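You operate a simulated robot arm through the tools that you are given. There is no shell and no other tool. Be economical: measure what you need, move in short steps, check, and stop when the job is done.

Carry out the task below with a simulated two-armed robot. There is one attempt and no reset: what you move stays moved.

JOB
On the top of the kitting table, fold the flat blue rag in half and then in half again.

It is judged by the outcome, as a careful person would: the job done as asked, and still so three seconds after it is handed in. It fails if anything else is knocked over, pushed out of place, dropped, spilled or broken. Flat cloth is picked up by pressing the open fingertips on it (5 to 10 N) and closing them slowly along it; thin cloth reads only 2 to 8 mm in the jaws.

ROBOT AND FRAMES
Two 7-joint arms with two-finger parallel grippers on one trunk, on a base that drives. Base frame: it is fixed to the floor where the robot stands at the start and does not move with it; the origin is under the middle of the robot, x ahead of it, y to its left, z up; the surface under the hand at the start is at about z = 80. Units: cm, degrees, N and s.
The left shoulder is at the start at [7, 16.3, 107], the right one opposite. With the tool pointing down near the work surface each hand reaches from about 40 to 88 cm from the robot's upright axis, wherever it stands, measured 20 degrees to its own side. Places, roughly: top of the kitting table [60, -20, 80]. Payload 3.43 kg a hand.
The TCP of each hand is the grasp point between the finger pads, 3.4 cm short of the fingertips. In the tool frame z runs along the fingers and y along their closing line. The gripper opens to 12.8 cm. The fingers are 2.4 cm wide and 1.2 cm thick; the gripper's body (4.8 by 13 cm) begins 9.6 cm behind the TCP.
Orientation is that of the tool frame in the base frame, as a unit quaternion [w, x, y, z]. With the fingers straight down and closing along the base's y, the tool's x points along the base's -x, its y along +y and its z along -z.

CONTROLS
- The arms move only by the tool send_rows. It takes "left_deltas", "right_deltas" or both (then of equal length, played together; a hand with none holds still); each is a list that holds one entry, the list of rows, each a list of 7 numbers: the turn, a rotation vector about the tool's x, y, z in rad, then the shift along the tool's x, y, z in cm, then the closure, from 0 (fully open) to 1 (shut). In form: [[[rx, ry, rz, dx, dy, dz, fingers], ...]]. A call has 1 to 10 rows; each row is the pose to reach, as a shift and turn from the pose commanded when the call began, along the tool's axes at that moment. Each row takes 0.2 s and may step no farther than 5 cm and 8.6 degrees from the row before; otherwise, or with a gripper value out of range, the whole call is refused. Where a pose cannot be reached the arm comes as near as it can. A force on the tool above 40 N (or 10 N above the force at the start of the call, whichever is more), or a blocked arm, ends the call early, and 0.2 s more pass. The fingers move at their own pace (about 15.3 cm/s each) and stop on an object; they squeeze with about 41 N. The grip force told is the motor's: it shows also when the fingers shut on nothing. Time passes only in rows, and 0.2 s behind the last, so rows that repeat a pose let the fingers close. It gives the time, the measured TCP pose, the force on the tool (base axes), the opening and the grip force at its end, in the units of the frame above (readings bear some noise), with the torque about the TCP (base axes, N m) and any sound that the robot's microphone picked up.
- Cameras (640 x 400 px; columns grow to the right, rows downward): "scene" is now at [11.95, -3.18, 127.76]; the picture's right is [-0.33, -0.94, 0.00], its down [-0.70, 0.25, -0.67] and it looks along [0.63, -0.22, -0.74] (base axes); focal length 229 px, centre (320, 200). "left" rides on the left gripper at [7.6, 1.1, -16] in its tool frame; the picture's right is [-0.15, 0.99, 0.00], its down [-0.88, -0.13, -0.46] and it looks along [-0.45, -0.07, 0.89] (tool axes); focal length 234 px, centre (320, 200). "right" rides on the right gripper at [7.6, -1.1, -16] in its tool frame; the picture's right is [0.15, 0.99, 0.00], its down [-0.88, 0.13, -0.46] and it looks along [-0.45, 0.07, 0.89] (tool axes); focal length 234 px, centre (320, 200).
- grab_frame(camera): a new picture of that camera. It takes no simulated time.
- raise_lower(by): slides the trunk up (or, below 0, down) by that many cm; the arms and the scene camera ride with it, the base frame stays. It gives what a move gives, with no picture.
- steer(legs): drives the robot by 1 to 6 legs, each [ahead, left, turn to the left] in cm, cm and degrees, along the robot's own axes; the way and the turn of a leg run together, so that a leg with both is an arc; at most 150 cm and 180 degrees a leg. The arms and the cameras ride along, it lands a little off, and it stops where it bumps. It gives what a move gives.
- aim_head(pan, tilt): turns the head with the scene camera to pan (to the left, within 86 degrees either way) and tilt (down, from -29 to 69), counted from straight ahead of the robot. It gives what a move gives.
- probe_pixels(camera, pixels): for up to 12 pixels [column, row] of the newest picture of that camera ("zoom" is the newest enlarged one), the place [x, y, z] in the base frame of the surface seen there, good to about 0.2 cm, but the place of the scene camera against the robot may be out by one fixed shift of up to 1.2 cm in any direction. It takes no simulated time.
- enlarge(camera, box): a new picture of the part [left, top, right, bottom] of that camera's present view, enlarged. It takes no simulated time.
- close_job(): hands the job in; it is judged then, once.

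Go step by step. Measure first, check grasps and placings, and put right what went wrong. The budget is 80 turns and 58 pictures, counting those below and the enlarged ones. Unless the task says otherwise, let go and move clear before handing in, and close with one line.

The tools are called after "Call:" as a command line: name --argument value ..., lists and objects as JSON in quotes. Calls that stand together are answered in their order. send_rows: Moves the arms, as the interface text tells. Its arguments: {"type":"object","properties":{"left_deltas":{"type":"array","items":{"type":"array","items":{"type":"array","items":{"type":"number"}}}},"right_deltas":{"type":"array","items":{"type":"array","items":{"type":"array","items":{"type":"number"}}}}},"required":[]} The other tools are called the same way: raise_lower (by) slides the trunk up or down; steer (legs) drives the base; aim_head (pan, tilt) turns the head that bears the scene camera; grab_frame (camera) takes a picture; probe_pixels (camera, pixels) gives the place of the surface under pixels of a picture; enlarge (camera, box) takes an enlarged picture of a part of a camera's view; close_job () hands the job in.

At the start:

```text
time_s: 0.0
left_ee_pos: [57.19, 18.82, 94.97]
left_tool_rot: [0.0, 0.0, 1.0, 0.0]
left_ft_force: [0.5, 0.2, 0.4]
left_moment: [0.04, -0.01, 0.02]
left_width: 12.8
left_grip_force: 0.1
right_ee_pos: [50.41, -31.2, 104.85]
right_tool_rot: [0.0, 0.0, 1.0, 0.0]
right_ft_force: [-0.7, -0.4, 0.7]
right_moment: [0.03, 0.04, 0.01]
right_width: 12.82
right_grip_force: 0.0
trunk travel left (down, up): [-55.0, 39.0]
robot x, y, heading: [-0.08, 0.02, 0.0]
head pan, tilt: [-19.4, 47.7]
```

scene: 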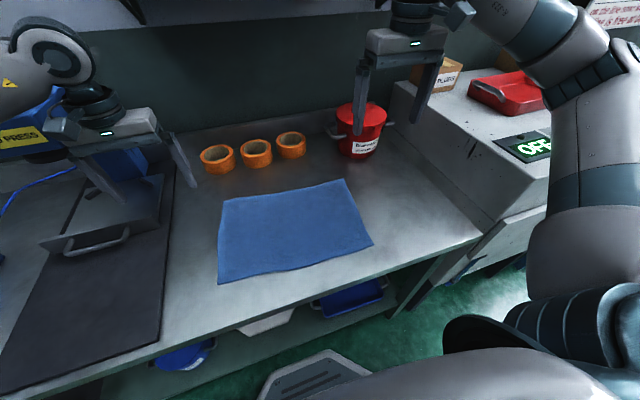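
right: 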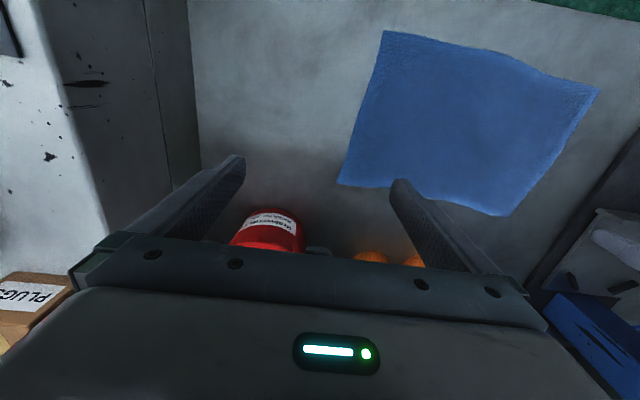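
left: 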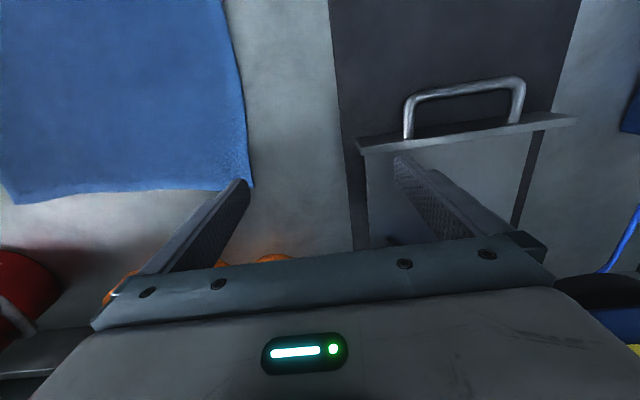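

The rag's corners appear at about (222,200), (344,180), (373,243) and (218,283) in the scene picture. I'll measure these, plus the neighbouring objects.

Call:
probe_pixels --camera "scene" --pixels '[[224, 202], [343, 182], [370, 242], [220, 281], [290, 230], [350, 265], [218, 160], [257, 155], [290, 146], [358, 150], [180, 250], [195, 230]]'

Call:
probe_pixels --camera "right" --pixels '[[386, 34], [596, 92], [502, 212], [341, 182], [460, 120], [300, 100]]'

```text
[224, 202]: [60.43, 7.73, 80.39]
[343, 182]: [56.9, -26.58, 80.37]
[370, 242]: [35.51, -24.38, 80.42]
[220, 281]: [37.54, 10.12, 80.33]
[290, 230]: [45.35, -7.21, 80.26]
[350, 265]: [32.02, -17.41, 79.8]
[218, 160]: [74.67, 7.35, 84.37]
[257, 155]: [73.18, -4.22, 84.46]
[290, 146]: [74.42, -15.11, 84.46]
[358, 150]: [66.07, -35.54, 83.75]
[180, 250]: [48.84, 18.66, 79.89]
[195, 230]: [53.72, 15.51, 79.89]
```

```text
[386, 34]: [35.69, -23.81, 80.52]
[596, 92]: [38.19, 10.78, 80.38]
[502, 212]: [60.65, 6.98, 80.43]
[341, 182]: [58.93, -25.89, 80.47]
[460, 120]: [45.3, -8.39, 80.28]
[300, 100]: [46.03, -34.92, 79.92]
```

The rag is about 34 (y) by 23 (x) cm, with corners FL(60.7,7.5), FR(59,-26.2), NR(35.6,-24.2), NL(37.8,10.6). The near corners are a bit too close to reach, so I'll raise the left hand slightly and then back the base up 8 cm.

Call:
send_rows --left_deltas '[[[0, 0, 0, 0, -2, -3, 0], [0, 0, 0, 0, -5, -6, 0], [0, 0, 0, 0, -8, -8, 0.3], [0, 0, 0, 0, -8, -8, 0.6]]]' --right_deltas '[[[0, 0, 0, 0, 0, 0, 0], [0, 0, 0, 0, 0, 0, 0], [0, 0, 0, 0, 0, 0, 0.3], [0, 0, 0, 0, 0, 0, 0.6]]]'

Call:
steer --legs '[[-8, 0, 0]]'

```text
time_s: 1.0
left_ee_pos: [57.16, 10.93, 102.65]
left_tool_rot: [0.0, 0.0, 1.0, -0.001]
left_ft_force: [0.2, -0.3, -0.3]
left_moment: [-0.04, 0.01, 0.0]
left_width: 5.11
left_grip_force: 0.1
right_ee_pos: [50.33, -31.16, 104.88]
right_tool_rot: [0.0, 0.0, 1.0, 0.001]
right_ft_force: [0.2, 0.7, 0.4]
right_moment: [-0.05, -0.01, -0.02]
right_width: 5.11
right_grip_force: 0.0
trunk travel left (down, up): [-55.0, 39.0]
robot x, y, heading: [-0.1, -0.2, -0.2]
head pan, tilt: [-19.4, 47.7]
```

```text
time_s: 2.0
left_ee_pos: [49.28, 10.91, 102.73]
left_tool_rot: [0.001, 0.0, 1.0, 0.0]
left_ft_force: [0.1, 0.3, 0.4]
left_moment: [-0.02, -0.02, -0.03]
left_width: 5.14
left_grip_force: 0.0
right_ee_pos: [42.57, -31.18, 104.82]
right_tool_rot: [0.0, -0.001, 1.0, 0.001]
right_ft_force: [-0.5, -1.2, 0.7]
right_moment: [-0.01, -0.03, -0.01]
right_width: 5.12
right_grip_force: 0.0
trunk travel left (down, up): [-55.0, 39.0]
robot x, y, heading: [-7.81, -0.07, -0.0]
head pan, tilt: [-19.4, 47.7]
```

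Base moved back cleanly. I'll bring both hands to just above the near corners of the rag, with the fingers about 4.5 cm open.

Call:
send_rows --left_deltas '[[[0, 0, 0, 1.7, -0.6, 2.8, 0.64], [0, 0, 0, 3.4, -1.2, 5.6, 0.64], [0, 0, 0, 5.1, -1.8, 8.4, 0.64], [0, 0, 0, 6.9, -2.5, 11.2, 0.64], [0, 0, 0, 8.6, -3.1, 14, 0.64], [0, 0, 0, 10.3, -3.7, 16.7, 0.64], [0, 0, 0, 10.3, -3.7, 16.7, 0.64]]]' --right_deltas '[[[0, 0, 0, 0.9, 1.7, 3.1, 0.64], [0, 0, 0, 1.9, 3.5, 6.3, 0.64], [0, 0, 0, 2.8, 5.2, 9.4, 0.64], [0, 0, 0, 3.7, 6.9, 12.5, 0.64], [0, 0, 0, 4.7, 8.7, 15.7, 0.64], [0, 0, 0, 5.6, 10.4, 18.8, 0.64], [0, 0, 0, 5.6, 10.4, 18.8, 0.64]]]'

Call:
grab_frame --camera "left"

Call:
grab_frame --camera "right"

```text
time_s: 3.6
left_ee_pos: [39.2, 7.0, 86.13]
left_tool_rot: [0.001, 0.0, 1.0, -0.001]
left_ft_force: [-0.5, -0.1, 0.0]
left_moment: [-0.01, -0.01, 0.04]
left_width: 4.6
left_grip_force: 0.1
right_ee_pos: [36.81, -20.73, 86.14]
right_tool_rot: [0.0, 0.001, 1.0, -0.001]
right_ft_force: [0.4, 0.0, -0.4]
right_moment: [0.02, 0.02, 0.0]
right_width: 4.61
right_grip_force: 0.1
trunk travel left (down, up): [-55.0, 39.0]
robot x, y, heading: [-7.92, 0.18, 0.2]
head pan, tilt: [-19.4, 47.7]
```

```text
54 pictures are left
```

left: 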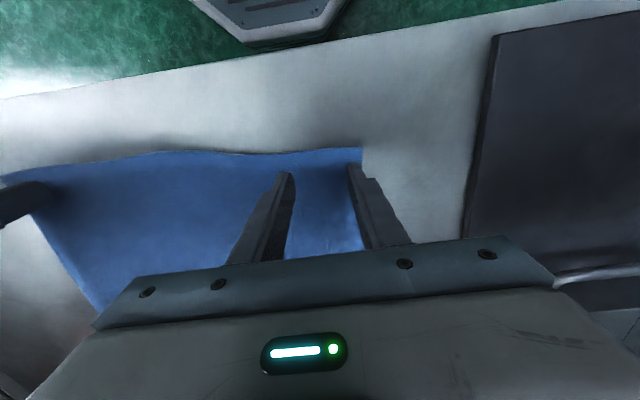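

```text
53 pictures are left
```

right: 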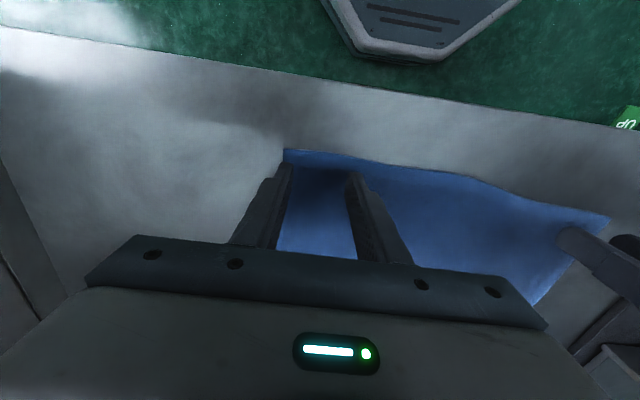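

Both pairs of fingertips are over the near corners, with the outer tips close to the side edges. I'll shift each inward 0.5 cm and lower to light contact.

Call:
send_rows --left_deltas '[[[0, 0, 0, 0, -0.5, 1.0, 0.64], [0, 0, 0, 0, -0.5, 1.8, 0.64], [0, 0, 0, 0, -0.5, 2.2, 0.64], [0, 0, 0, 0, -0.5, 2.4, 0.64], [0, 0, 0, 0, -0.5, 2.5, 0.64], [0, 0, 0, 0, -0.5, 2.5, 0.64]]]' --right_deltas '[[[0, 0, 0, 0, 0.5, 1.0, 0.64], [0, 0, 0, 0, 0.5, 1.8, 0.64], [0, 0, 0, 0, 0.5, 2.2, 0.64], [0, 0, 0, 0, 0.5, 2.4, 0.64], [0, 0, 0, 0, 0.5, 2.5, 0.64], [0, 0, 0, 0, 0.5, 2.5, 0.64]]]'

```text
time_s: 5.0
left_ee_pos: [39.03, 6.67, 83.62]
left_tool_rot: [0.001, 0.0, 1.0, -0.001]
left_ft_force: [1.7, 1.3, 12.9]
left_moment: [0.02, -0.07, -0.01]
left_width: 4.57
left_grip_force: 0.0
right_ee_pos: [36.97, -20.22, 83.74]
right_tool_rot: [0.001, 0.001, 1.0, 0.0]
right_ft_force: [1.3, -4.2, 21.1]
right_moment: [-0.13, -0.01, 0.02]
right_width: 4.58
right_grip_force: 0.1
trunk travel left (down, up): [-55.0, 39.0]
robot x, y, heading: [-7.72, -0.05, 0.2]
head pan, tilt: [-19.4, 47.7]
```

Contact made, but the force is a bit high (13 N left, 21 N right). I'll ease off slightly.

Call:
send_rows --left_deltas '[[[0, 0, 0, 0, 0, -0.06, 0.64], [0, 0, 0, 0, 0, -0.06, 0.64]]]' --right_deltas '[[[0, 0, 0, 0, 0, -0.12, 0.64], [0, 0, 0, 0, 0, -0.12, 0.64]]]'

```text
time_s: 5.7
left_ee_pos: [38.9, 6.72, 83.7]
left_tool_rot: [0.001, -0.001, 1.0, -0.001]
left_ft_force: [3.1, 0.6, 14.4]
left_moment: [0.03, -0.08, -0.01]
left_width: 4.57
left_grip_force: 0.0
right_ee_pos: [36.91, -20.32, 83.59]
right_tool_rot: [0.001, 0.0, 1.0, 0.0]
right_ft_force: [0.1, -3.4, 15.0]
right_moment: [-0.1, 0.02, -0.01]
right_width: 4.57
right_grip_force: 0.1
trunk travel left (down, up): [-55.0, 39.0]
robot x, y, heading: [-7.8, 0.01, 0.1]
head pan, tilt: [-19.4, 47.7]
```

Still around 15 N on both, so I'll ease off a little more.

Call:
send_rows --left_deltas '[[[0, 0, 0, 0, 0, -0.13, 0.64], [0, 0, 0, 0, 0, -0.13, 0.64]]]' --right_deltas '[[[0, 0, 0, 0, 0, -0.14, 0.64], [0, 0, 0, 0, 0, -0.14, 0.64]]]'

```text
time_s: 6.2
left_ee_pos: [38.87, 6.73, 83.75]
left_tool_rot: [0.0, -0.001, 1.0, 0.0]
left_ft_force: [2.9, -0.6, 14.0]
left_moment: [-0.02, -0.09, -0.01]
left_width: 4.58
left_grip_force: 0.0
right_ee_pos: [36.96, -20.3, 83.71]
right_tool_rot: [0.0, 0.0, 1.0, 0.0]
right_ft_force: [-1.1, 0.2, 5.0]
right_moment: [0.01, 0.05, 0.01]
right_width: 4.59
right_grip_force: 0.1
trunk travel left (down, up): [-55.0, 39.0]
robot x, y, heading: [-7.33, 0.33, 0.1]
head pan, tilt: [-19.4, 47.7]
```

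The right hand is good at 5 N and the left is still at 14 N. I'll ease the left by 0.12 and close both slowly.

Call:
send_rows --left_deltas '[[[0, 0, 0, 0, 0, -0.12, 0.64], [0, 0, 0, 0, 0, -0.12, 0.68], [0, 0, 0, 0, 0, -0.12, 0.72], [0, 0, 0, 0, 0, -0.12, 0.76], [0, 0, 0, 0, 0, -0.12, 0.8], [0, 0, 0, 0, 0, -0.12, 0.84], [0, 0, 0, 0, 0, -0.12, 0.88], [0, 0, 0, 0, 0, -0.12, 0.92], [0, 0, 0, 0, 0, -0.12, 0.96], [0, 0, 0, 0, 0, -0.12, 1.0]]]' --right_deltas '[[[0, 0, 0, 0, 0, 0.03, 0.64], [0, 0, 0, 0, 0, 0.03, 0.68], [0, 0, 0, 0, 0, 0.03, 0.72], [0, 0, 0, 0, 0, 0.03, 0.76], [0, 0, 0, 0, 0, 0.03, 0.8], [0, 0, 0, 0, 0, 0.03, 0.84], [0, 0, 0, 0, 0, 0.03, 0.88], [0, 0, 0, 0, 0, 0.03, 0.92], [0, 0, 0, 0, 0, 0.03, 0.96], [0, 0, 0, 0, 0, 0.03, 1.0]]]'

Call:
grab_frame --camera "left"

Call:
grab_frame --camera "right"

```text
time_s: 8.4
left_ee_pos: [38.86, 6.6, 83.87]
left_tool_rot: [0.0, 0.0, 1.0, -0.001]
left_ft_force: [0.7, 0.3, 2.6]
left_moment: [0.02, -0.03, 0.01]
left_width: 0.0
left_grip_force: 33.0
right_ee_pos: [37.17, -20.33, 83.76]
right_tool_rot: [0.0, -0.001, 1.0, 0.0]
right_ft_force: [0.9, 1.0, 5.7]
right_moment: [-0.01, -0.03, 0.01]
right_width: 0.44
right_grip_force: 39.0
trunk travel left (down, up): [-55.0, 39.0]
robot x, y, heading: [-8.06, 0.17, 0.2]
head pan, tilt: [-19.4, 47.7]
```

```text
52 pictures are left
```

left: 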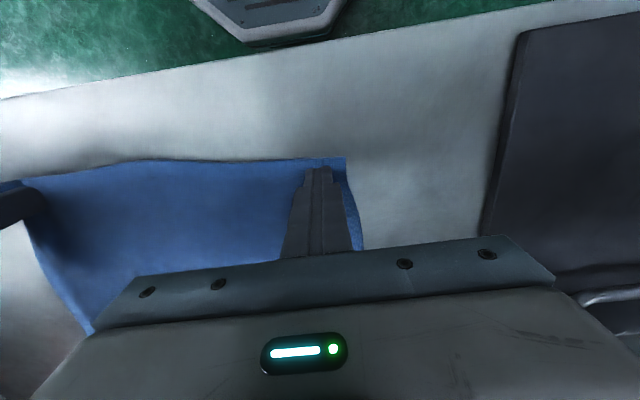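

```text
51 pictures are left
```

right: 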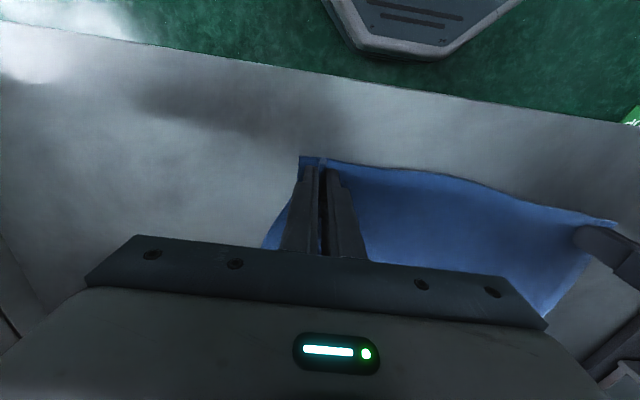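

The right hand has the cloth (0.44 cm) but the left slipped because the pressure was too low. I'll lift the left, reopen to about 3.6 cm further in, and press again.

Call:
send_rows --left_deltas '[[[0, 0, 0, 0, 0, -0.8, 1.0], [0, 0, 0, 0, -0.5, -1.2, 0.85], [0, 0, 0, 0, -1.0, -1.2, 0.72], [0, 0, 0, 0, -1.0, -0.8, 0.72], [0, 0, 0, 0, -1.0, -0.3, 0.72], [0, 0, 0, 0, -1.0, 0, 0.72], [0, 0, 0, 0, -1.0, 0.08, 0.72], [0, 0, 0, 0, -1.0, 0.08, 0.72]]]'

```text
time_s: 10.2
left_ee_pos: [39.04, 5.63, 83.77]
left_tool_rot: [0.0, 0.0, 1.0, -0.001]
left_ft_force: [-1.8, -0.3, 8.2]
left_moment: [0.04, 0.09, 0.05]
left_width: 3.59
left_grip_force: 0.0
right_ee_pos: [37.0, -20.33, 83.82]
right_tool_rot: [0.0, -0.001, 1.0, 0.0]
right_ft_force: [0.3, 0.4, 3.7]
right_moment: [0.01, -0.06, 0.0]
right_width: 0.45
right_grip_force: 38.9
trunk travel left (down, up): [-55.0, 39.0]
robot x, y, heading: [-8.11, -0.25, 0.0]
head pan, tilt: [-19.4, 47.7]
```

8.2 N on the left, which is a good pressure. Closing slowly.

Call:
send_rows --left_deltas '[[[0, 0, 0, 0, 0, 0, 0.75], [0, 0, 0, 0, 0, 0, 0.78], [0, 0, 0, 0, 0, 0, 0.81], [0, 0, 0, 0, 0, 0, 0.84], [0, 0, 0, 0, 0, 0, 0.87], [0, 0, 0, 0, 0, 0, 0.9], [0, 0, 0, 0, 0, 0, 0.93], [0, 0, 0, 0, 0, 0, 0.96], [0, 0, 0, 0, 0, 0, 1.0], [0, 0, 0, 0, 0, 0, 1.0]]]'

Call:
grab_frame --camera "left"

```text
time_s: 12.4
left_ee_pos: [38.92, 5.63, 83.74]
left_tool_rot: [0.0, 0.0, 1.0, -0.001]
left_ft_force: [-0.5, -8.9, 9.0]
left_moment: [-0.25, 0.05, 0.06]
left_width: 0.36
left_grip_force: 38.2
right_ee_pos: [37.07, -20.3, 83.8]
right_tool_rot: [0.0, 0.0, 1.0, 0.001]
right_ft_force: [1.0, 7.5, 4.5]
right_moment: [0.28, -0.03, 0.04]
right_width: 0.43
right_grip_force: 38.3
trunk travel left (down, up): [-55.0, 39.0]
robot x, y, heading: [-7.58, 0.33, 0.1]
head pan, tilt: [-19.4, 47.7]
```

```text
50 pictures are left
```

left: 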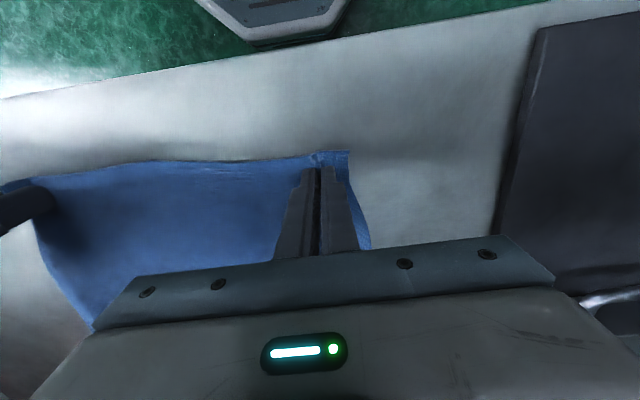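

Both hands now hold the near edge (0.36 and 0.43 cm, edge taut between them). I'll lift in an arc to above the fold line and check.

Call:
send_rows --left_deltas '[[[0, 0, 0, -0.13, 0, -1.64, 1], [0, 0, 0, -0.51, 0, -3.24, 1], [0, 0, 0, -1.13, 0, -4.77, 1], [0, 0, 0, -1.99, 0, -6.17, 1], [0, 0, 0, -3.05, 0, -7.42, 1], [0, 0, 0, -4.29, 0, -8.49, 1], [0, 0, 0, -5.68, 0, -9.36, 1], [0, 0, 0, -7.19, 0, -9.99, 1], [0, 0, 0, -8.77, 0, -10.37, 1], [0, 0, 0, -10.4, 0, -10.5, 1]]]' --right_deltas '[[[0, 0, 0, -0.13, 0, -1.64, 1], [0, 0, 0, -0.51, 0, -3.24, 1], [0, 0, 0, -1.13, 0, -4.77, 1], [0, 0, 0, -1.99, 0, -6.17, 1], [0, 0, 0, -3.05, 0, -7.42, 1], [0, 0, 0, -4.29, 0, -8.49, 1], [0, 0, 0, -5.68, 0, -9.36, 1], [0, 0, 0, -7.19, 0, -9.99, 1], [0, 0, 0, -8.77, 0, -10.37, 1], [0, 0, 0, -10.4, 0, -10.5, 1]]]'

Call:
grab_frame --camera "scene"

Call:
grab_frame --camera "left"

```text
time_s: 14.7
left_ee_pos: [49.43, 5.42, 94.26]
left_tool_rot: [-0.001, 0.0, 1.0, 0.0]
left_ft_force: [0.2, -8.7, -0.3]
left_moment: [-0.24, 0.0, 0.03]
left_width: 0.34
left_grip_force: 38.9
right_ee_pos: [47.45, -20.42, 94.25]
right_tool_rot: [-0.001, 0.0, 1.0, 0.0]
right_ft_force: [0.8, 8.8, 0.2]
right_moment: [0.31, 0.01, 0.05]
right_width: 0.47
right_grip_force: 39.1
trunk travel left (down, up): [-55.0, 39.0]
robot x, y, heading: [-7.74, 0.11, -0.1]
head pan, tilt: [-19.4, 47.7]
```

```text
49 pictures are left
```

scene: 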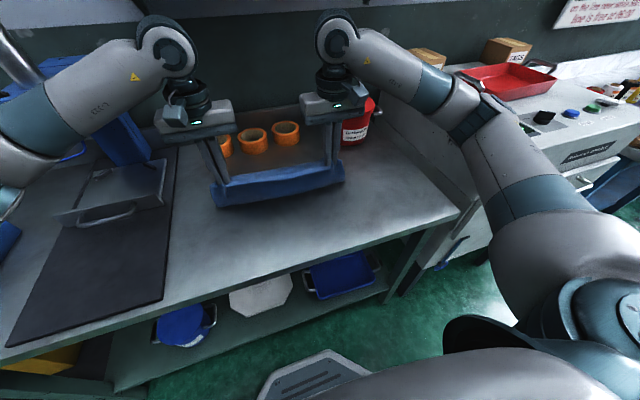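

```text
48 pictures are left
```

left: 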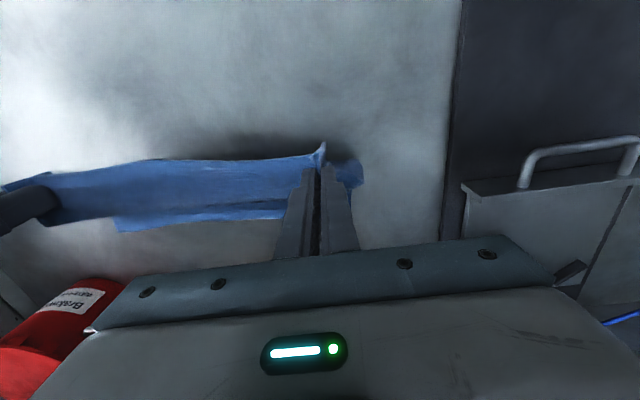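

The edge is raised evenly, with about 9 N tension between the hands. Before going on I'll check how much room there is around the red pot at (355,130) and the tapes.

Call:
probe_pixels --camera "scene" --pixels '[[344, 140], [346, 132], [372, 102], [376, 115], [358, 130], [222, 147], [253, 142], [286, 133], [280, 95], [280, 60], [280, 190], [270, 165]]'

Call:
grab_frame --camera "right"

```text
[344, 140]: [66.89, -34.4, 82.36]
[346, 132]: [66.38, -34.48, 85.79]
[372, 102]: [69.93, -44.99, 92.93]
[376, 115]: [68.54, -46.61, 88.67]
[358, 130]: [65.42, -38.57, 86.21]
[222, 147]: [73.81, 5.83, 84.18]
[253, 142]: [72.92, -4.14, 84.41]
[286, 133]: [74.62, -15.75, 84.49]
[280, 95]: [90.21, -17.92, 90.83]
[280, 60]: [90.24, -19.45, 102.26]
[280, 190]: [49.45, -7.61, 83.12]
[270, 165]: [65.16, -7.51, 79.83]
```

```text
47 pictures are left
```

right: 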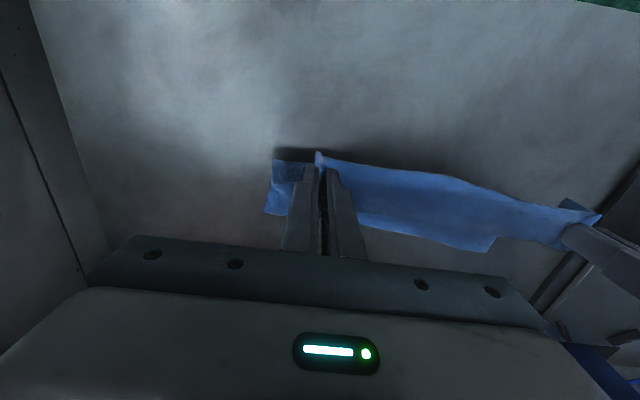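

The pot and tapes leave enough room. I'll check where the far edge of the lying layer is in the right picture (e.g. (430,238), (270,212)).

Call:
probe_pixels --camera "right" --pixels '[[430, 236], [475, 247], [488, 240], [270, 208], [400, 228], [400, 190], [450, 205], [278, 165]]'

Call:
probe_pixels --camera "left" --pixels '[[125, 228], [200, 222], [270, 215], [358, 170], [200, 190], [358, 183]]'

```text
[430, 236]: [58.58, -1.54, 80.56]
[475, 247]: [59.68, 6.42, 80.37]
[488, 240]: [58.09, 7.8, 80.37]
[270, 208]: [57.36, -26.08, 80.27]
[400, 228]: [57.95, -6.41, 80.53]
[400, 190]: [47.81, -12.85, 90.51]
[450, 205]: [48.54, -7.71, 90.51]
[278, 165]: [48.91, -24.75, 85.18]
```

```text
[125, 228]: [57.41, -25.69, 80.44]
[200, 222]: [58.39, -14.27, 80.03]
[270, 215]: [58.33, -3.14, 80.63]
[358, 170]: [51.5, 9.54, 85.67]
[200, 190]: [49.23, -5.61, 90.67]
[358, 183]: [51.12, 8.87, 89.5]
```

The lower layer hasn't shifted: its far edge is at x≈60 on the left and 57.6 on the right. I'll finish the arc, tilting the fingertips back so the edge lays outward.

Call:
send_rows --left_deltas '[[[0, 0.06, 0, -1.5, 0, 0.12, 1], [0, 0.12, 0, -3.0, 0, 0.49, 1], [0, 0.18, 0, -4.4, 0, 1.09, 1], [0, 0.24, 0, -5.7, 0, 1.91, 1], [0, 0.3, 0, -6.9, 0, 2.93, 1], [0, 0.36, 0, -7.8, 0, 4.12, 1], [0, 0.42, 0, -8.6, 0, 5.46, 1], [0, 0.48, 0, -9.2, 0, 6.91, 1], [0, 0.5, 0, -9.6, 0, 8.4, 1], [0, 0.5, 0, -9.7, 0, 9.6, 1]]]' --right_deltas '[[[0, 0.06, 0, -1.5, 0, 0.12, 1], [0, 0.12, 0, -3.0, 0, 0.49, 1], [0, 0.18, 0, -4.4, 0, 1.09, 1], [0, 0.24, 0, -5.7, 0, 1.91, 1], [0, 0.3, 0, -6.9, 0, 2.93, 1], [0, 0.36, 0, -7.8, 0, 4.12, 1], [0, 0.42, 0, -8.6, 0, 5.46, 1], [0, 0.48, 0, -9.2, 0, 6.91, 1], [0, 0.5, 0, -9.6, 0, 8.4, 1], [0, 0.5, 0, -9.9, 0, 9.6, 1]]]'

Call:
grab_frame --camera "left"

Call:
grab_frame --camera "scene"

```text
time_s: 16.9
left_ee_pos: [59.02, 5.64, 84.67]
left_tool_rot: [-0.248, 0.001, 0.969, -0.001]
left_ft_force: [-0.1, -12.1, 2.5]
left_moment: [-0.24, -0.03, 0.2]
left_width: 0.35
left_grip_force: 38.1
right_ee_pos: [57.31, -20.36, 84.75]
right_tool_rot: [-0.248, 0.0, 0.969, 0.001]
right_ft_force: [0.8, 10.7, 1.2]
right_moment: [0.34, 0.0, -0.15]
right_width: 0.42
right_grip_force: 38.5
trunk travel left (down, up): [-55.0, 39.0]
robot x, y, heading: [-7.95, -0.35, 0.2]
head pan, tilt: [-19.4, 47.7]
```

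```text
46 pictures are left
```

left: 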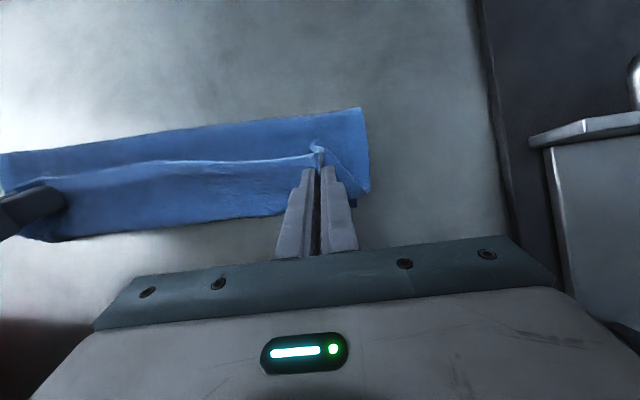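

```text
45 pictures are left
```

scene: 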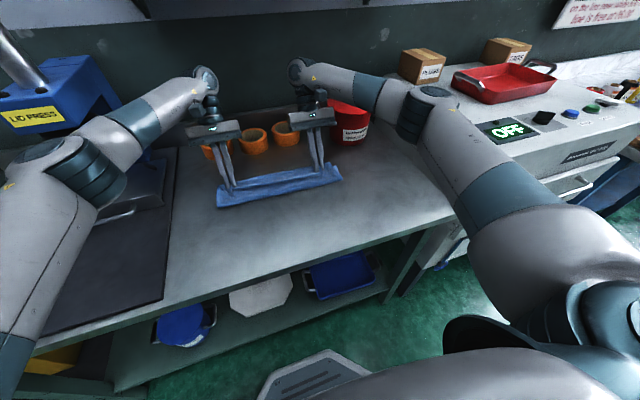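

The fold has landed: the strip is double, with the pinched hem standing up along (10,180)–(315,155). I'll lower it a little more with extra tilt, then take a close look before letting go.

Call:
send_rows --left_deltas '[[[0, 0.07, 0, -0.2, 0, 0.05, 1], [0, 0.14, 0, -0.4, 0, 0.1, 1], [0, 0.2, 0, -0.6, 0, 0.15, 1], [0, 0.25, 0, -0.68, 0, 0.2, 1], [0, 0.25, 0, -0.68, 0, 0.2, 1]]]' --right_deltas '[[[0, 0.07, 0, -0.2, 0, 0.05, 1], [0, 0.14, 0, -0.4, 0, 0.1, 1], [0, 0.2, 0, -0.6, 0, 0.15, 1], [0, 0.25, 0, -0.68, 0, 0.2, 1], [0, 0.25, 0, -0.68, 0, 0.2, 1]]]'

Call:
enlarge --camera "left" --box '[0, 80, 400, 280]'

Call:
enlarge --camera "scene" --box '[190, 100, 370, 220]'

```text
time_s: 18.1
left_ee_pos: [57.41, 5.4, 84.76]
left_tool_rot: [-0.351, 0.005, 0.937, 0.005]
left_ft_force: [0.4, -7.9, -0.1]
left_moment: [-0.13, 0.0, 0.22]
left_width: 0.34
left_grip_force: 38.0
left hand out of reach, approached as far as the arm can: row 2, 3, 4, 5
right_ee_pos: [57.77, -20.32, 84.32]
right_tool_rot: [-0.366, 0.0, 0.931, 0.001]
right_ft_force: [-0.6, 8.4, 2.4]
right_moment: [0.26, 0.05, -0.14]
right_width: 0.43
right_grip_force: 38.9
trunk travel left (down, up): [-55.0, 39.0]
robot x, y, heading: [-7.76, 0.23, 0.1]
head pan, tilt: [-19.4, 47.7]
```

```text
1.60 times, centred on (200, 180) of left
```

zoom: 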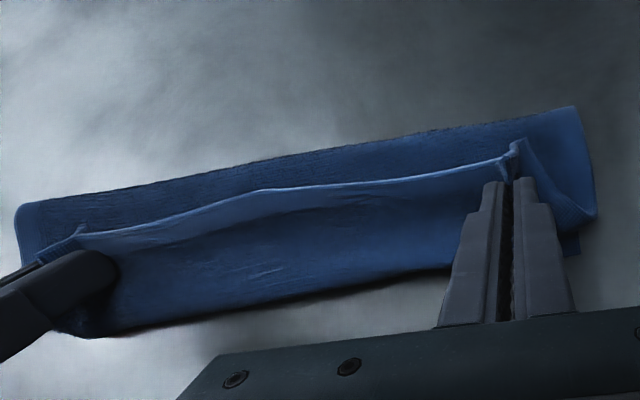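

```text
3.33 times, centred on (280, 160) of scene
```

zoom: 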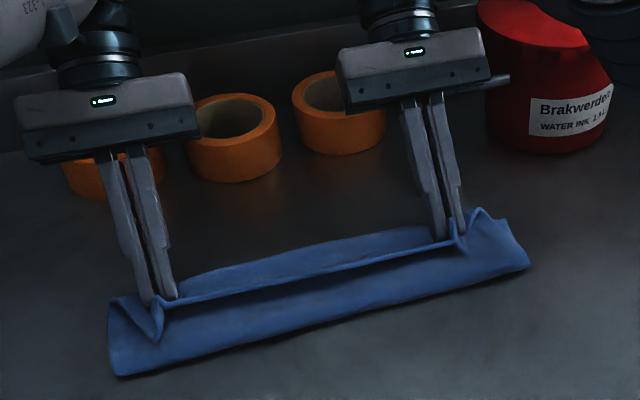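

The edge hem stands about 4 cm rolled back (the zoom shows its edge along (75,235)–(520,150)). The fold itself is sound. I'll let go slowly, withdraw upward, and then brush the hem outward flat.

Call:
send_rows --left_deltas '[[[0, 0, 0, 0, 0, 0, 0.92], [0, 0, 0, 0, 0, 0, 0.84], [0, -0.05, 0, 0.68, 0, -0.73, 0.84], [0, -0.12, 0, 2.0, 0, -2.2, 0.84], [0, -0.24, 0, 4.1, 0, -4.4, 0.84], [0, -0.36, 0, 5.5, 0, -6.0, 0.84], [0, -0.48, 0, 6.8, 0, -7.3, 0.84], [0, -0.6, 0, 6.8, 0, -7.3, 0.84], [0, -0.75, 0, 6.8, 0, -7.3, 0.84]]]' --right_deltas '[[[0, 0, 0, 0, 0, 0, 0.92], [0, 0, 0, 0, 0, 0, 0.84], [0, -0.05, 0, 0.68, 0, -0.73, 0.84], [0, -0.12, 0, 2.0, 0, -2.2, 0.84], [0, -0.24, 0, 4.1, 0, -4.4, 0.84], [0, -0.36, 0, 5.5, 0, -6.0, 0.84], [0, -0.48, 0, 6.8, 0, -7.3, 0.84], [0, -0.6, 0, 6.8, 0, -7.3, 0.84], [0, -0.75, 0, 6.8, 0, -7.3, 0.84]]]'

Call:
enlarge --camera "scene" --box '[190, 100, 370, 220]'

Call:
grab_frame --camera "left"

```text
time_s: 20.1
left_ee_pos: [57.41, 5.38, 94.83]
left_tool_rot: [0.001, 0.0, 1.0, -0.001]
left_ft_force: [-0.1, -0.5, 0.2]
left_moment: [-0.02, 0.0, 0.02]
left_width: 2.03
left_grip_force: 0.2
right_ee_pos: [57.65, -20.35, 94.36]
right_tool_rot: [0.002, 0.0, 1.0, 0.001]
right_ft_force: [-0.3, -0.2, 0.1]
right_moment: [0.02, -0.01, 0.04]
right_width: 2.06
right_grip_force: 0.2
trunk travel left (down, up): [-55.0, 39.0]
robot x, y, heading: [-7.64, -0.15, 0.0]
head pan, tilt: [-19.4, 47.7]
```

```text
3.33 times, centred on (280, 160) of scene
```

zoom: 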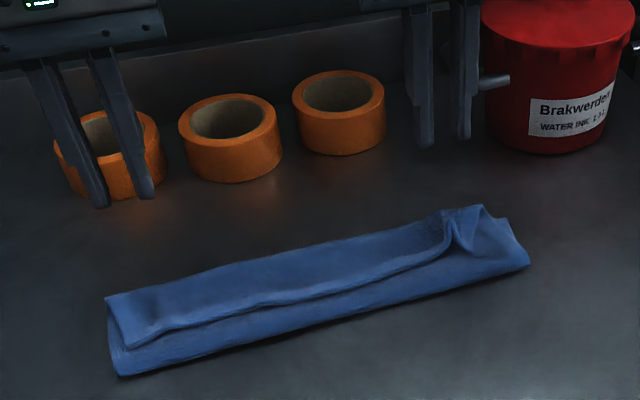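

```text
41 pictures are left
```

left: 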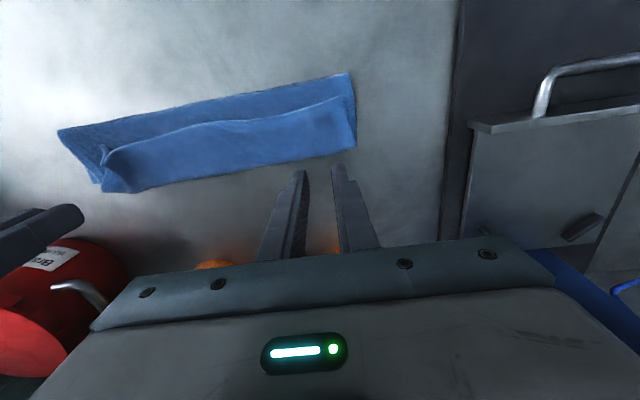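

The hem has fallen back towards the near side. I'll measure the layout: near crease, hem edge and far edge.

Call:
probe_pixels --camera "left" --pixels '[[350, 76], [346, 98], [353, 145], [60, 133], [104, 155], [106, 187], [240, 99], [240, 120], [240, 165], [150, 115], [150, 138], [150, 185]]'

Call:
enlarge --camera "left" --box '[40, 60, 370, 210]'

Call:
grab_frame --camera "right"

```text
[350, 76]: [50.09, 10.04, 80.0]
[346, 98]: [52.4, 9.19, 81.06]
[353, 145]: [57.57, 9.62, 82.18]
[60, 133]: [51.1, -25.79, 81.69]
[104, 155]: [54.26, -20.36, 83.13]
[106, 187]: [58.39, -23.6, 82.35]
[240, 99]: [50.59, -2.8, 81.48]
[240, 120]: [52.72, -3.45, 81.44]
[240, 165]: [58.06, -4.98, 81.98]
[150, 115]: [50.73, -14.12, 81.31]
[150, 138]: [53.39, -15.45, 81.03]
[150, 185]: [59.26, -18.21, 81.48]
```

```text
1.94 times, centred on (205, 135) of left
```

zoom: 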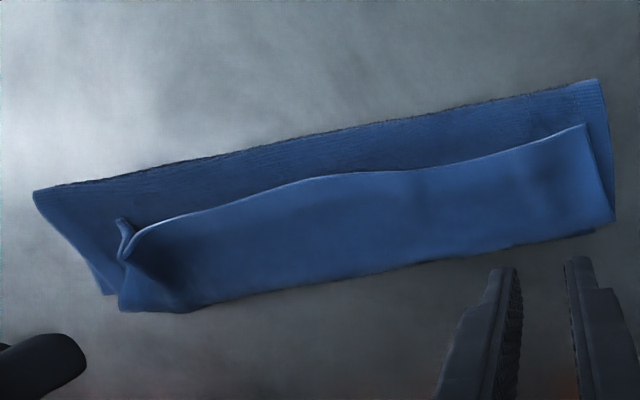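

```text
39 pictures are left
```

right: 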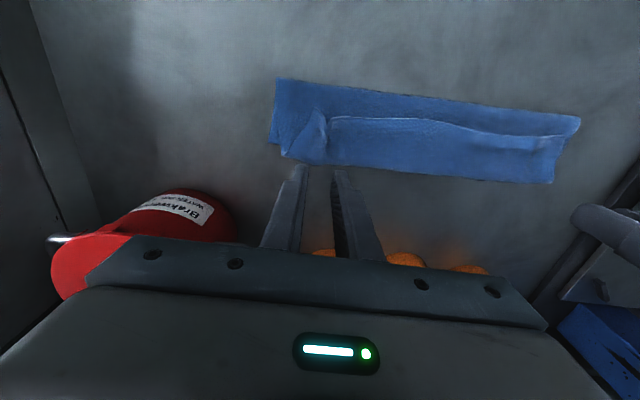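

The near crease has crept to x≈50 and the rolled hem is 6 cm wide, so I need to re-grip the hem edge (left at y≈6, right at y≈-17), lift and lay it again. I'll move both hands above the hem edge with the fingers 3.6 cm open.

Call:
send_rows --left_deltas '[[[0, 0, 0, 1.3, 0.2, 3, 0.78], [0, 0, 0, 2.6, 0.4, 6, 0.72], [0, 0, 0, 3.8, 0.6, 8, 0.72], [0, 0, 0, 3.8, 0.6, 9.3, 0.72], [0, 0, 0, 3.8, 0.6, 9.3, 0.72]]]' --right_deltas '[[[0, 0, 0, 1.0, 1.1, 3, 0.78], [0, 0, 0, 2.0, 2.2, 6, 0.72], [0, 0, 0, 3.05, 3.35, 7.6, 0.72], [0, 0, 0, 3.05, 3.35, 8.9, 0.72], [0, 0, 0, 3.05, 3.35, 8.9, 0.72]]]'

Call:
enlarge --camera "left" --box '[0, 80, 400, 280]'

Call:
enlarge --camera "right" --box '[200, 80, 600, 280]'

```text
time_s: 21.2
left_ee_pos: [53.62, 6.12, 85.37]
left_tool_rot: [0.0, 0.0, 1.0, -0.001]
left_ft_force: [-0.5, -0.4, -0.8]
left_moment: [0.0, 0.02, 0.01]
left_width: 3.59
left_grip_force: 0.0
right_ee_pos: [54.58, -16.83, 85.23]
right_tool_rot: [0.0, 0.0, 1.0, 0.0]
right_ft_force: [-0.5, 0.1, 0.9]
right_moment: [-0.04, -0.03, 0.02]
right_width: 3.59
right_grip_force: 0.0
trunk travel left (down, up): [-55.0, 39.0]
robot x, y, heading: [-7.96, -0.19, -0.1]
head pan, tilt: [-19.4, 47.7]
```

```text
1.60 times, centred on (200, 180) of left
```

zoom: 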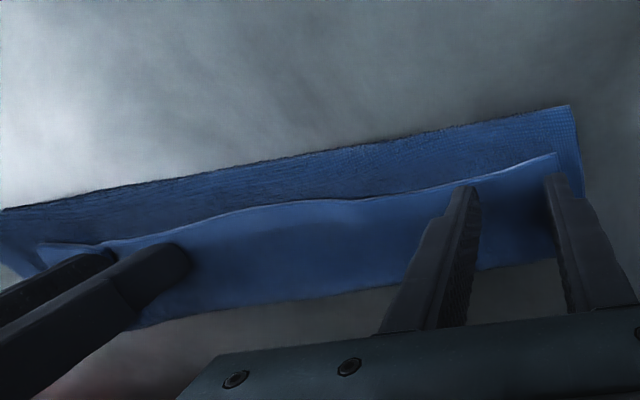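

```text
1.60 times, centred on (400, 180) of right
```

zoom: 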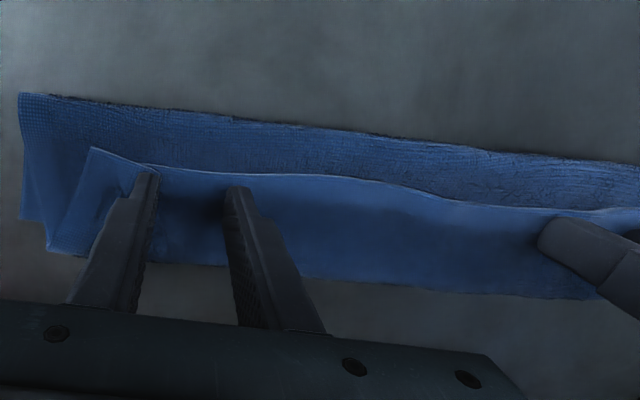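

The tips are over the hem edge; the left outer finger is right at the corner, so I'll shift it inward 1 cm. Then lower both to contact.

Call:
send_rows --left_deltas '[[[0, 0, 0, 0, -1.0, 0.2, 0.72], [0, 0, 0, 0, -1.0, 0.5, 0.72], [0, 0, 0, 0, -1.0, 0.7, 0.72], [0, 0, 0, 0, -1.0, 0.8, 0.72], [0, 0, 0, 0, -1.0, 0.8, 0.72]]]' --right_deltas '[[[0, 0, 0, 0, 0.2, 0.2, 0.72], [0, 0, 0, 0, 0.2, 0.4, 0.72], [0, 0, 0, 0, 0.2, 0.6, 0.72], [0, 0, 0, 0, 0.2, 0.7, 0.72], [0, 0, 0, 0, 0.2, 0.7, 0.72]]]'

```text
time_s: 22.4
left_ee_pos: [53.49, 4.99, 84.73]
left_tool_rot: [0.001, 0.0, 1.0, -0.001]
left_ft_force: [-0.2, -0.2, 1.0]
left_moment: [-0.02, 0.03, -0.01]
left_width: 3.58
left_grip_force: 0.2
right_ee_pos: [54.78, -16.65, 84.62]
right_tool_rot: [0.001, 0.0, 1.0, 0.001]
right_ft_force: [-0.2, 1.5, 14.5]
right_moment: [-0.3, -0.01, -0.07]
right_width: 3.5
right_grip_force: 0.1
trunk travel left (down, up): [-55.0, 39.0]
robot x, y, heading: [-7.71, 0.03, -0.0]
head pan, tilt: [-19.4, 47.7]
```

The right is at 14.5 N and the left barely touches. I'll adjust each.

Call:
send_rows --left_deltas '[[[0, 0, 0, 0, 0, 0.15, 0.72], [0, 0, 0, 0, 0, 0.3, 0.72], [0, 0, 0, 0, 0, 0.3, 0.72]]]' --right_deltas '[[[0, 0, 0, 0, 0, -0.05, 0.72], [0, 0, 0, 0, 0, -0.1, 0.72], [0, 0, 0, 0, 0, -0.1, 0.72]]]'

```text
time_s: 23.2
left_ee_pos: [53.54, 5.01, 84.39]
left_tool_rot: [0.001, 0.0, 1.0, -0.002]
left_ft_force: [0.0, -1.3, 5.0]
left_moment: [-0.02, -0.03, -0.07]
left_width: 3.58
left_grip_force: 0.1
right_ee_pos: [54.62, -16.85, 84.7]
right_tool_rot: [0.001, 0.0, 1.0, -0.001]
right_ft_force: [-0.3, 1.4, 12.5]
right_moment: [-0.24, -0.01, 0.0]
right_width: 3.49
right_grip_force: 0.0
trunk travel left (down, up): [-55.0, 39.0]
robot x, y, heading: [-7.31, -0.45, -0.1]
head pan, tilt: [-19.4, 47.7]
```

Now 5 N and 12 N. I'll press the left a touch more, ease the right, and close slowly.

Call:
send_rows --left_deltas '[[[0, 0, 0, 0, 0, 0.06, 0.74], [0, 0, 0, 0, 0, 0.06, 0.77], [0, 0, 0, 0, 0, 0.06, 0.8], [0, 0, 0, 0, 0, 0.06, 0.83], [0, 0, 0, 0, 0, 0.06, 0.86], [0, 0, 0, 0, 0, 0.06, 0.89], [0, 0, 0, 0, 0, 0.06, 0.92], [0, 0, 0, 0, 0, 0.06, 0.95], [0, 0, 0, 0, 0, 0.06, 0.98], [0, 0, 0, 0, 0, 0.06, 1.0]]]' --right_deltas '[[[0, 0, 0, 0, 0, -0.08, 0.74], [0, 0, 0, 0, 0, -0.08, 0.77], [0, 0, 0, 0, 0, -0.08, 0.8], [0, 0, 0, 0, 0, -0.08, 0.83], [0, 0, 0, 0, 0, -0.08, 0.86], [0, 0, 0, 0, 0, -0.08, 0.89], [0, 0, 0, 0, 0, -0.08, 0.92], [0, 0, 0, 0, 0, -0.08, 0.95], [0, 0, 0, 0, 0, -0.08, 0.98], [0, 0, 0, 0, 0, -0.08, 1.0]]]'

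Call:
grab_frame --camera "right"

```text
time_s: 25.4
left_ee_pos: [53.58, 4.97, 84.28]
left_tool_rot: [0.001, 0.0, 1.0, -0.001]
left_ft_force: [0.0, -2.5, 12.9]
left_moment: [-0.11, -0.04, -0.02]
left_width: 0.73
left_grip_force: 40.9
right_ee_pos: [54.68, -16.65, 84.69]
right_tool_rot: [0.001, 0.0, 1.0, 0.0]
right_ft_force: [0.2, 2.2, 4.6]
right_moment: [0.04, -0.01, 0.06]
right_width: 0.27
right_grip_force: 37.5
trunk travel left (down, up): [-55.0, 39.0]
robot x, y, heading: [-7.06, -0.14, -0.2]
head pan, tilt: [-19.4, 47.7]
```

```text
36 pictures are left
```

right: 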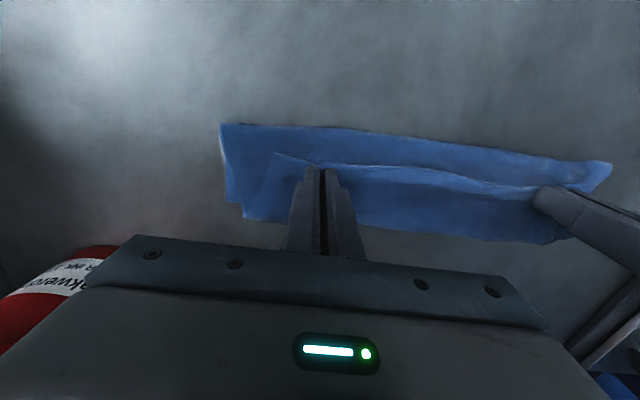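

Right 0.27 cm (single layer); left 0.73 cm may hold more than one. I'll lift 4 cm and look.

Call:
send_rows --left_deltas '[[[0, 0, 0, 0, 0, -1, 1], [0, 0, 0, 0.5, 0, -2.5, 1], [0, 0, 0, 1.0, 0, -4, 1], [0, 0, 0, 1.5, 0, -5.5, 1]]]' --right_deltas '[[[0, 0, 0, 0, 0, -1, 1], [0, 0, 0, 0.5, 0, -2.5, 1], [0, 0, 0, 1.0, 0, -4, 1], [0, 0, 0, 1.5, 0, -5.5, 1]]]'

Call:
enlarge --camera "scene" --box '[190, 100, 370, 220]'

Call:
enlarge --camera "right" --box '[200, 80, 640, 280]'

```text
time_s: 26.4
left_ee_pos: [51.95, 5.35, 89.7]
left_tool_rot: [0.0, 0.001, 1.0, 0.0]
left_ft_force: [-0.3, -4.6, -0.2]
left_moment: [-0.21, -0.02, -0.07]
left_width: 0.7
left_grip_force: 41.3
right_ee_pos: [53.17, -16.63, 90.08]
right_tool_rot: [0.0, 0.0, 1.0, 0.0]
right_ft_force: [-0.1, 5.6, 0.6]
right_moment: [0.17, 0.05, 0.06]
right_width: 0.3
right_grip_force: 37.4
trunk travel left (down, up): [-55.0, 39.0]
robot x, y, heading: [-7.61, -0.3, 0.2]
head pan, tilt: [-19.4, 47.7]
```

```text
3.33 times, centred on (280, 160) of scene
```

zoom: 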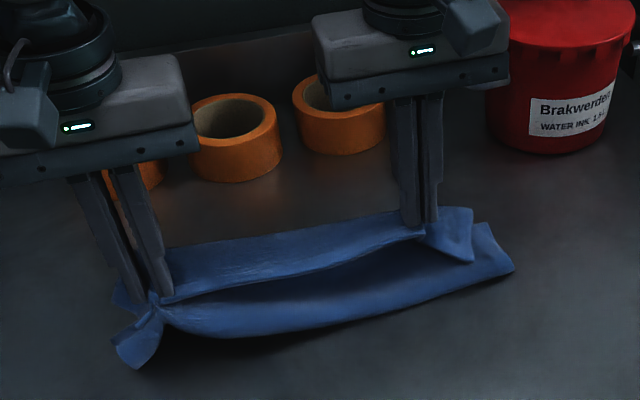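

```text
1.45 times, centred on (420, 180) of right
```

zoom: 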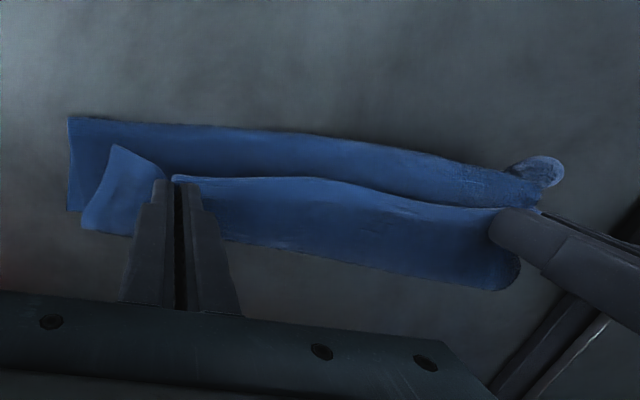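

The left hand has pinched all the layers, so I'll lower both, release only the left, and lift it clear while the right keeps its single layer.

Call:
send_rows --left_deltas '[[[0, 0, 0, -0.5, 0, 1.5, 1], [0, 0, 0, -1.0, 0, 3, 1], [0, 0, 0, -1.5, 0, 4.5, 1], [0, 0, 0, -1.5, 0, 5.0, 1], [0, 0, 0, -1.5, 0, 5.0, 0.9], [0, 0, 0, -1.5, 0, 5.0, 0.8], [0, 0, 0, -1.5, 0, 4, 0.8], [0, 0, 0, -1.5, 0, 2, 0.8], [0, 0, 0, -1.5, 0, 0, 0.8]]]' --right_deltas '[[[0, 0, 0, -0.5, 0, 1.5, 1], [0, 0, 0, -1, 0, 2.5, 1], [0, 0, 0, -1.5, 0, 3.5, 1], [0, 0, 0, -1.5, 0, 3.5, 1], [0, 0, 0, -1.5, 0, 3.5, 1], [0, 0, 0, -1.5, 0, 3.5, 1], [0, 0, 0, -1.5, 0, 3.5, 1], [0, 0, 0, -1.5, 0, 3.5, 1], [0, 0, 0, -1.5, 0, 3.5, 1]]]'

Call:
enlarge --camera "left" --box '[0, 80, 400, 280]'

```text
time_s: 28.4
left_ee_pos: [53.76, 5.03, 89.81]
left_tool_rot: [0.0, 0.0, 1.0, -0.001]
left_ft_force: [0.4, -0.5, -0.3]
left_moment: [-0.01, -0.01, 0.0]
left_width: 2.57
left_grip_force: 0.2
right_ee_pos: [54.76, -16.92, 86.56]
right_tool_rot: [0.001, -0.001, 1.0, 0.0]
right_ft_force: [0.7, -0.3, -0.4]
right_moment: [-0.02, 0.01, -0.01]
right_width: 0.24
right_grip_force: 37.1
trunk travel left (down, up): [-55.0, 39.0]
robot x, y, heading: [-7.49, 0.11, 0.1]
head pan, tilt: [-19.4, 47.7]
```

```text
1.60 times, centred on (200, 180) of left
```

zoom: 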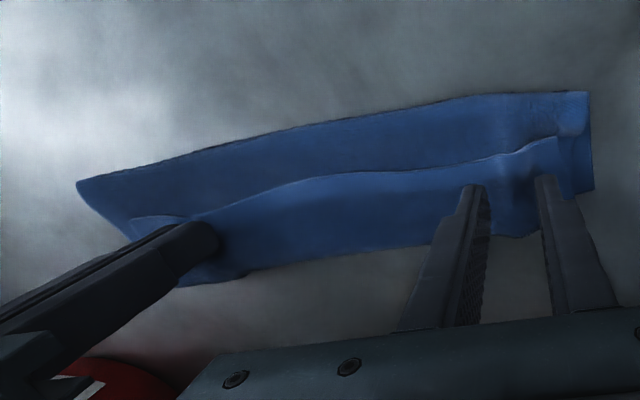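

The left is free. I'll use the right hand to peel the top layer back toward the near side, which should unfold the hem so the left can re-grip a single layer.

Call:
send_rows --right_deltas '[[[0, 0, 0, 0, 0, -2, 1], [0, 0, 0, 0.5, -0.3, -4, 1], [0, 0, 0, 1.5, -0.6, -6, 1], [0, 0, 0, 3, -1, -8, 1], [0, 0, 0, 5, -1.3, -9.5, 1], [0, 0, 0, 7.5, -1.6, -9.5, 1], [0, 0, 0, 10, -2, -8, 1], [0, 0, 0, 12.5, -2, -5.5, 1], [0, 0, 0, 14.5, -2, -3, 1], [0, 0, 0, 16, -2, -0.5, 1]]]'

Call:
grab_frame --camera "left"

Call:
enlarge --camera "scene" --box '[170, 100, 410, 260]'

```text
time_s: 30.6
left_ee_pos: [53.69, 4.92, 89.95]
left_tool_rot: [0.0, 0.001, 1.0, 0.0]
left_ft_force: [-0.1, -0.1, -0.2]
left_moment: [0.01, 0.02, 0.03]
left_width: 2.56
left_grip_force: 0.1
right_ee_pos: [38.77, -18.86, 87.23]
right_tool_rot: [0.001, 0.001, 1.0, 0.001]
right_ft_force: [-0.6, -0.5, -0.1]
right_moment: [0.01, -0.01, 0.06]
right_width: 0.26
right_grip_force: 36.9
trunk travel left (down, up): [-55.0, 39.0]
robot x, y, heading: [-7.88, -0.26, -0.1]
head pan, tilt: [-19.4, 47.7]
```

```text
32 pictures are left
```

left: 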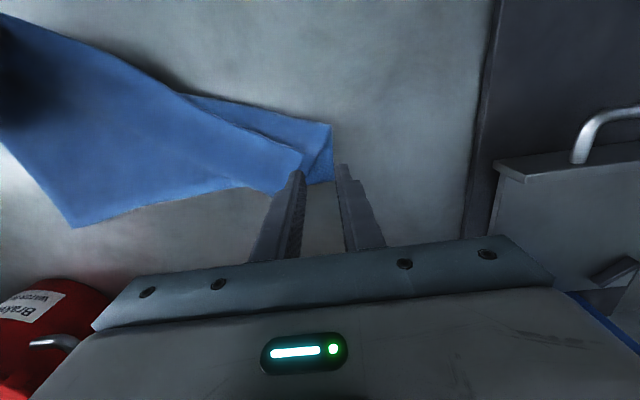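

```text
2.50 times, centred on (290, 180) of scene
```

zoom: 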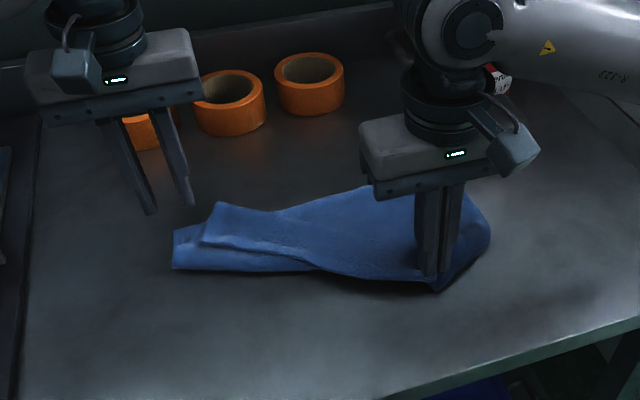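

The right half is unfolded and the left end is still doubled over. I'll look closely at it to pick a grip point.

Call:
enlarge --camera "left" --box '[120, 80, 400, 220]'

Call:
probe_pixels --camera "left" --pixels '[[328, 126], [331, 178], [300, 158], [275, 190], [250, 160], [200, 110], [180, 95], [312, 165], [245, 130], [75, 225], [295, 135], [320, 155]]'

```text
2.29 times, centred on (260, 150) of left
```

zoom: 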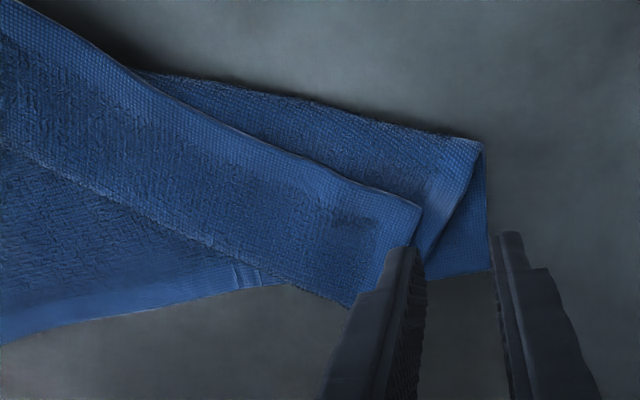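

```text
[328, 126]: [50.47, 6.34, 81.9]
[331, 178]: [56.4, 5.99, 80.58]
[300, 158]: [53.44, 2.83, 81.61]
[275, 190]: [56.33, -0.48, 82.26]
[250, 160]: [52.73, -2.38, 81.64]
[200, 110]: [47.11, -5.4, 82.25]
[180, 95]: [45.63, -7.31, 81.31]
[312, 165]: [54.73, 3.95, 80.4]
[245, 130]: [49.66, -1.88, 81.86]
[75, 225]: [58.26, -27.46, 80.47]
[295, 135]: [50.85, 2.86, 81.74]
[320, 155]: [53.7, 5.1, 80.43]
```

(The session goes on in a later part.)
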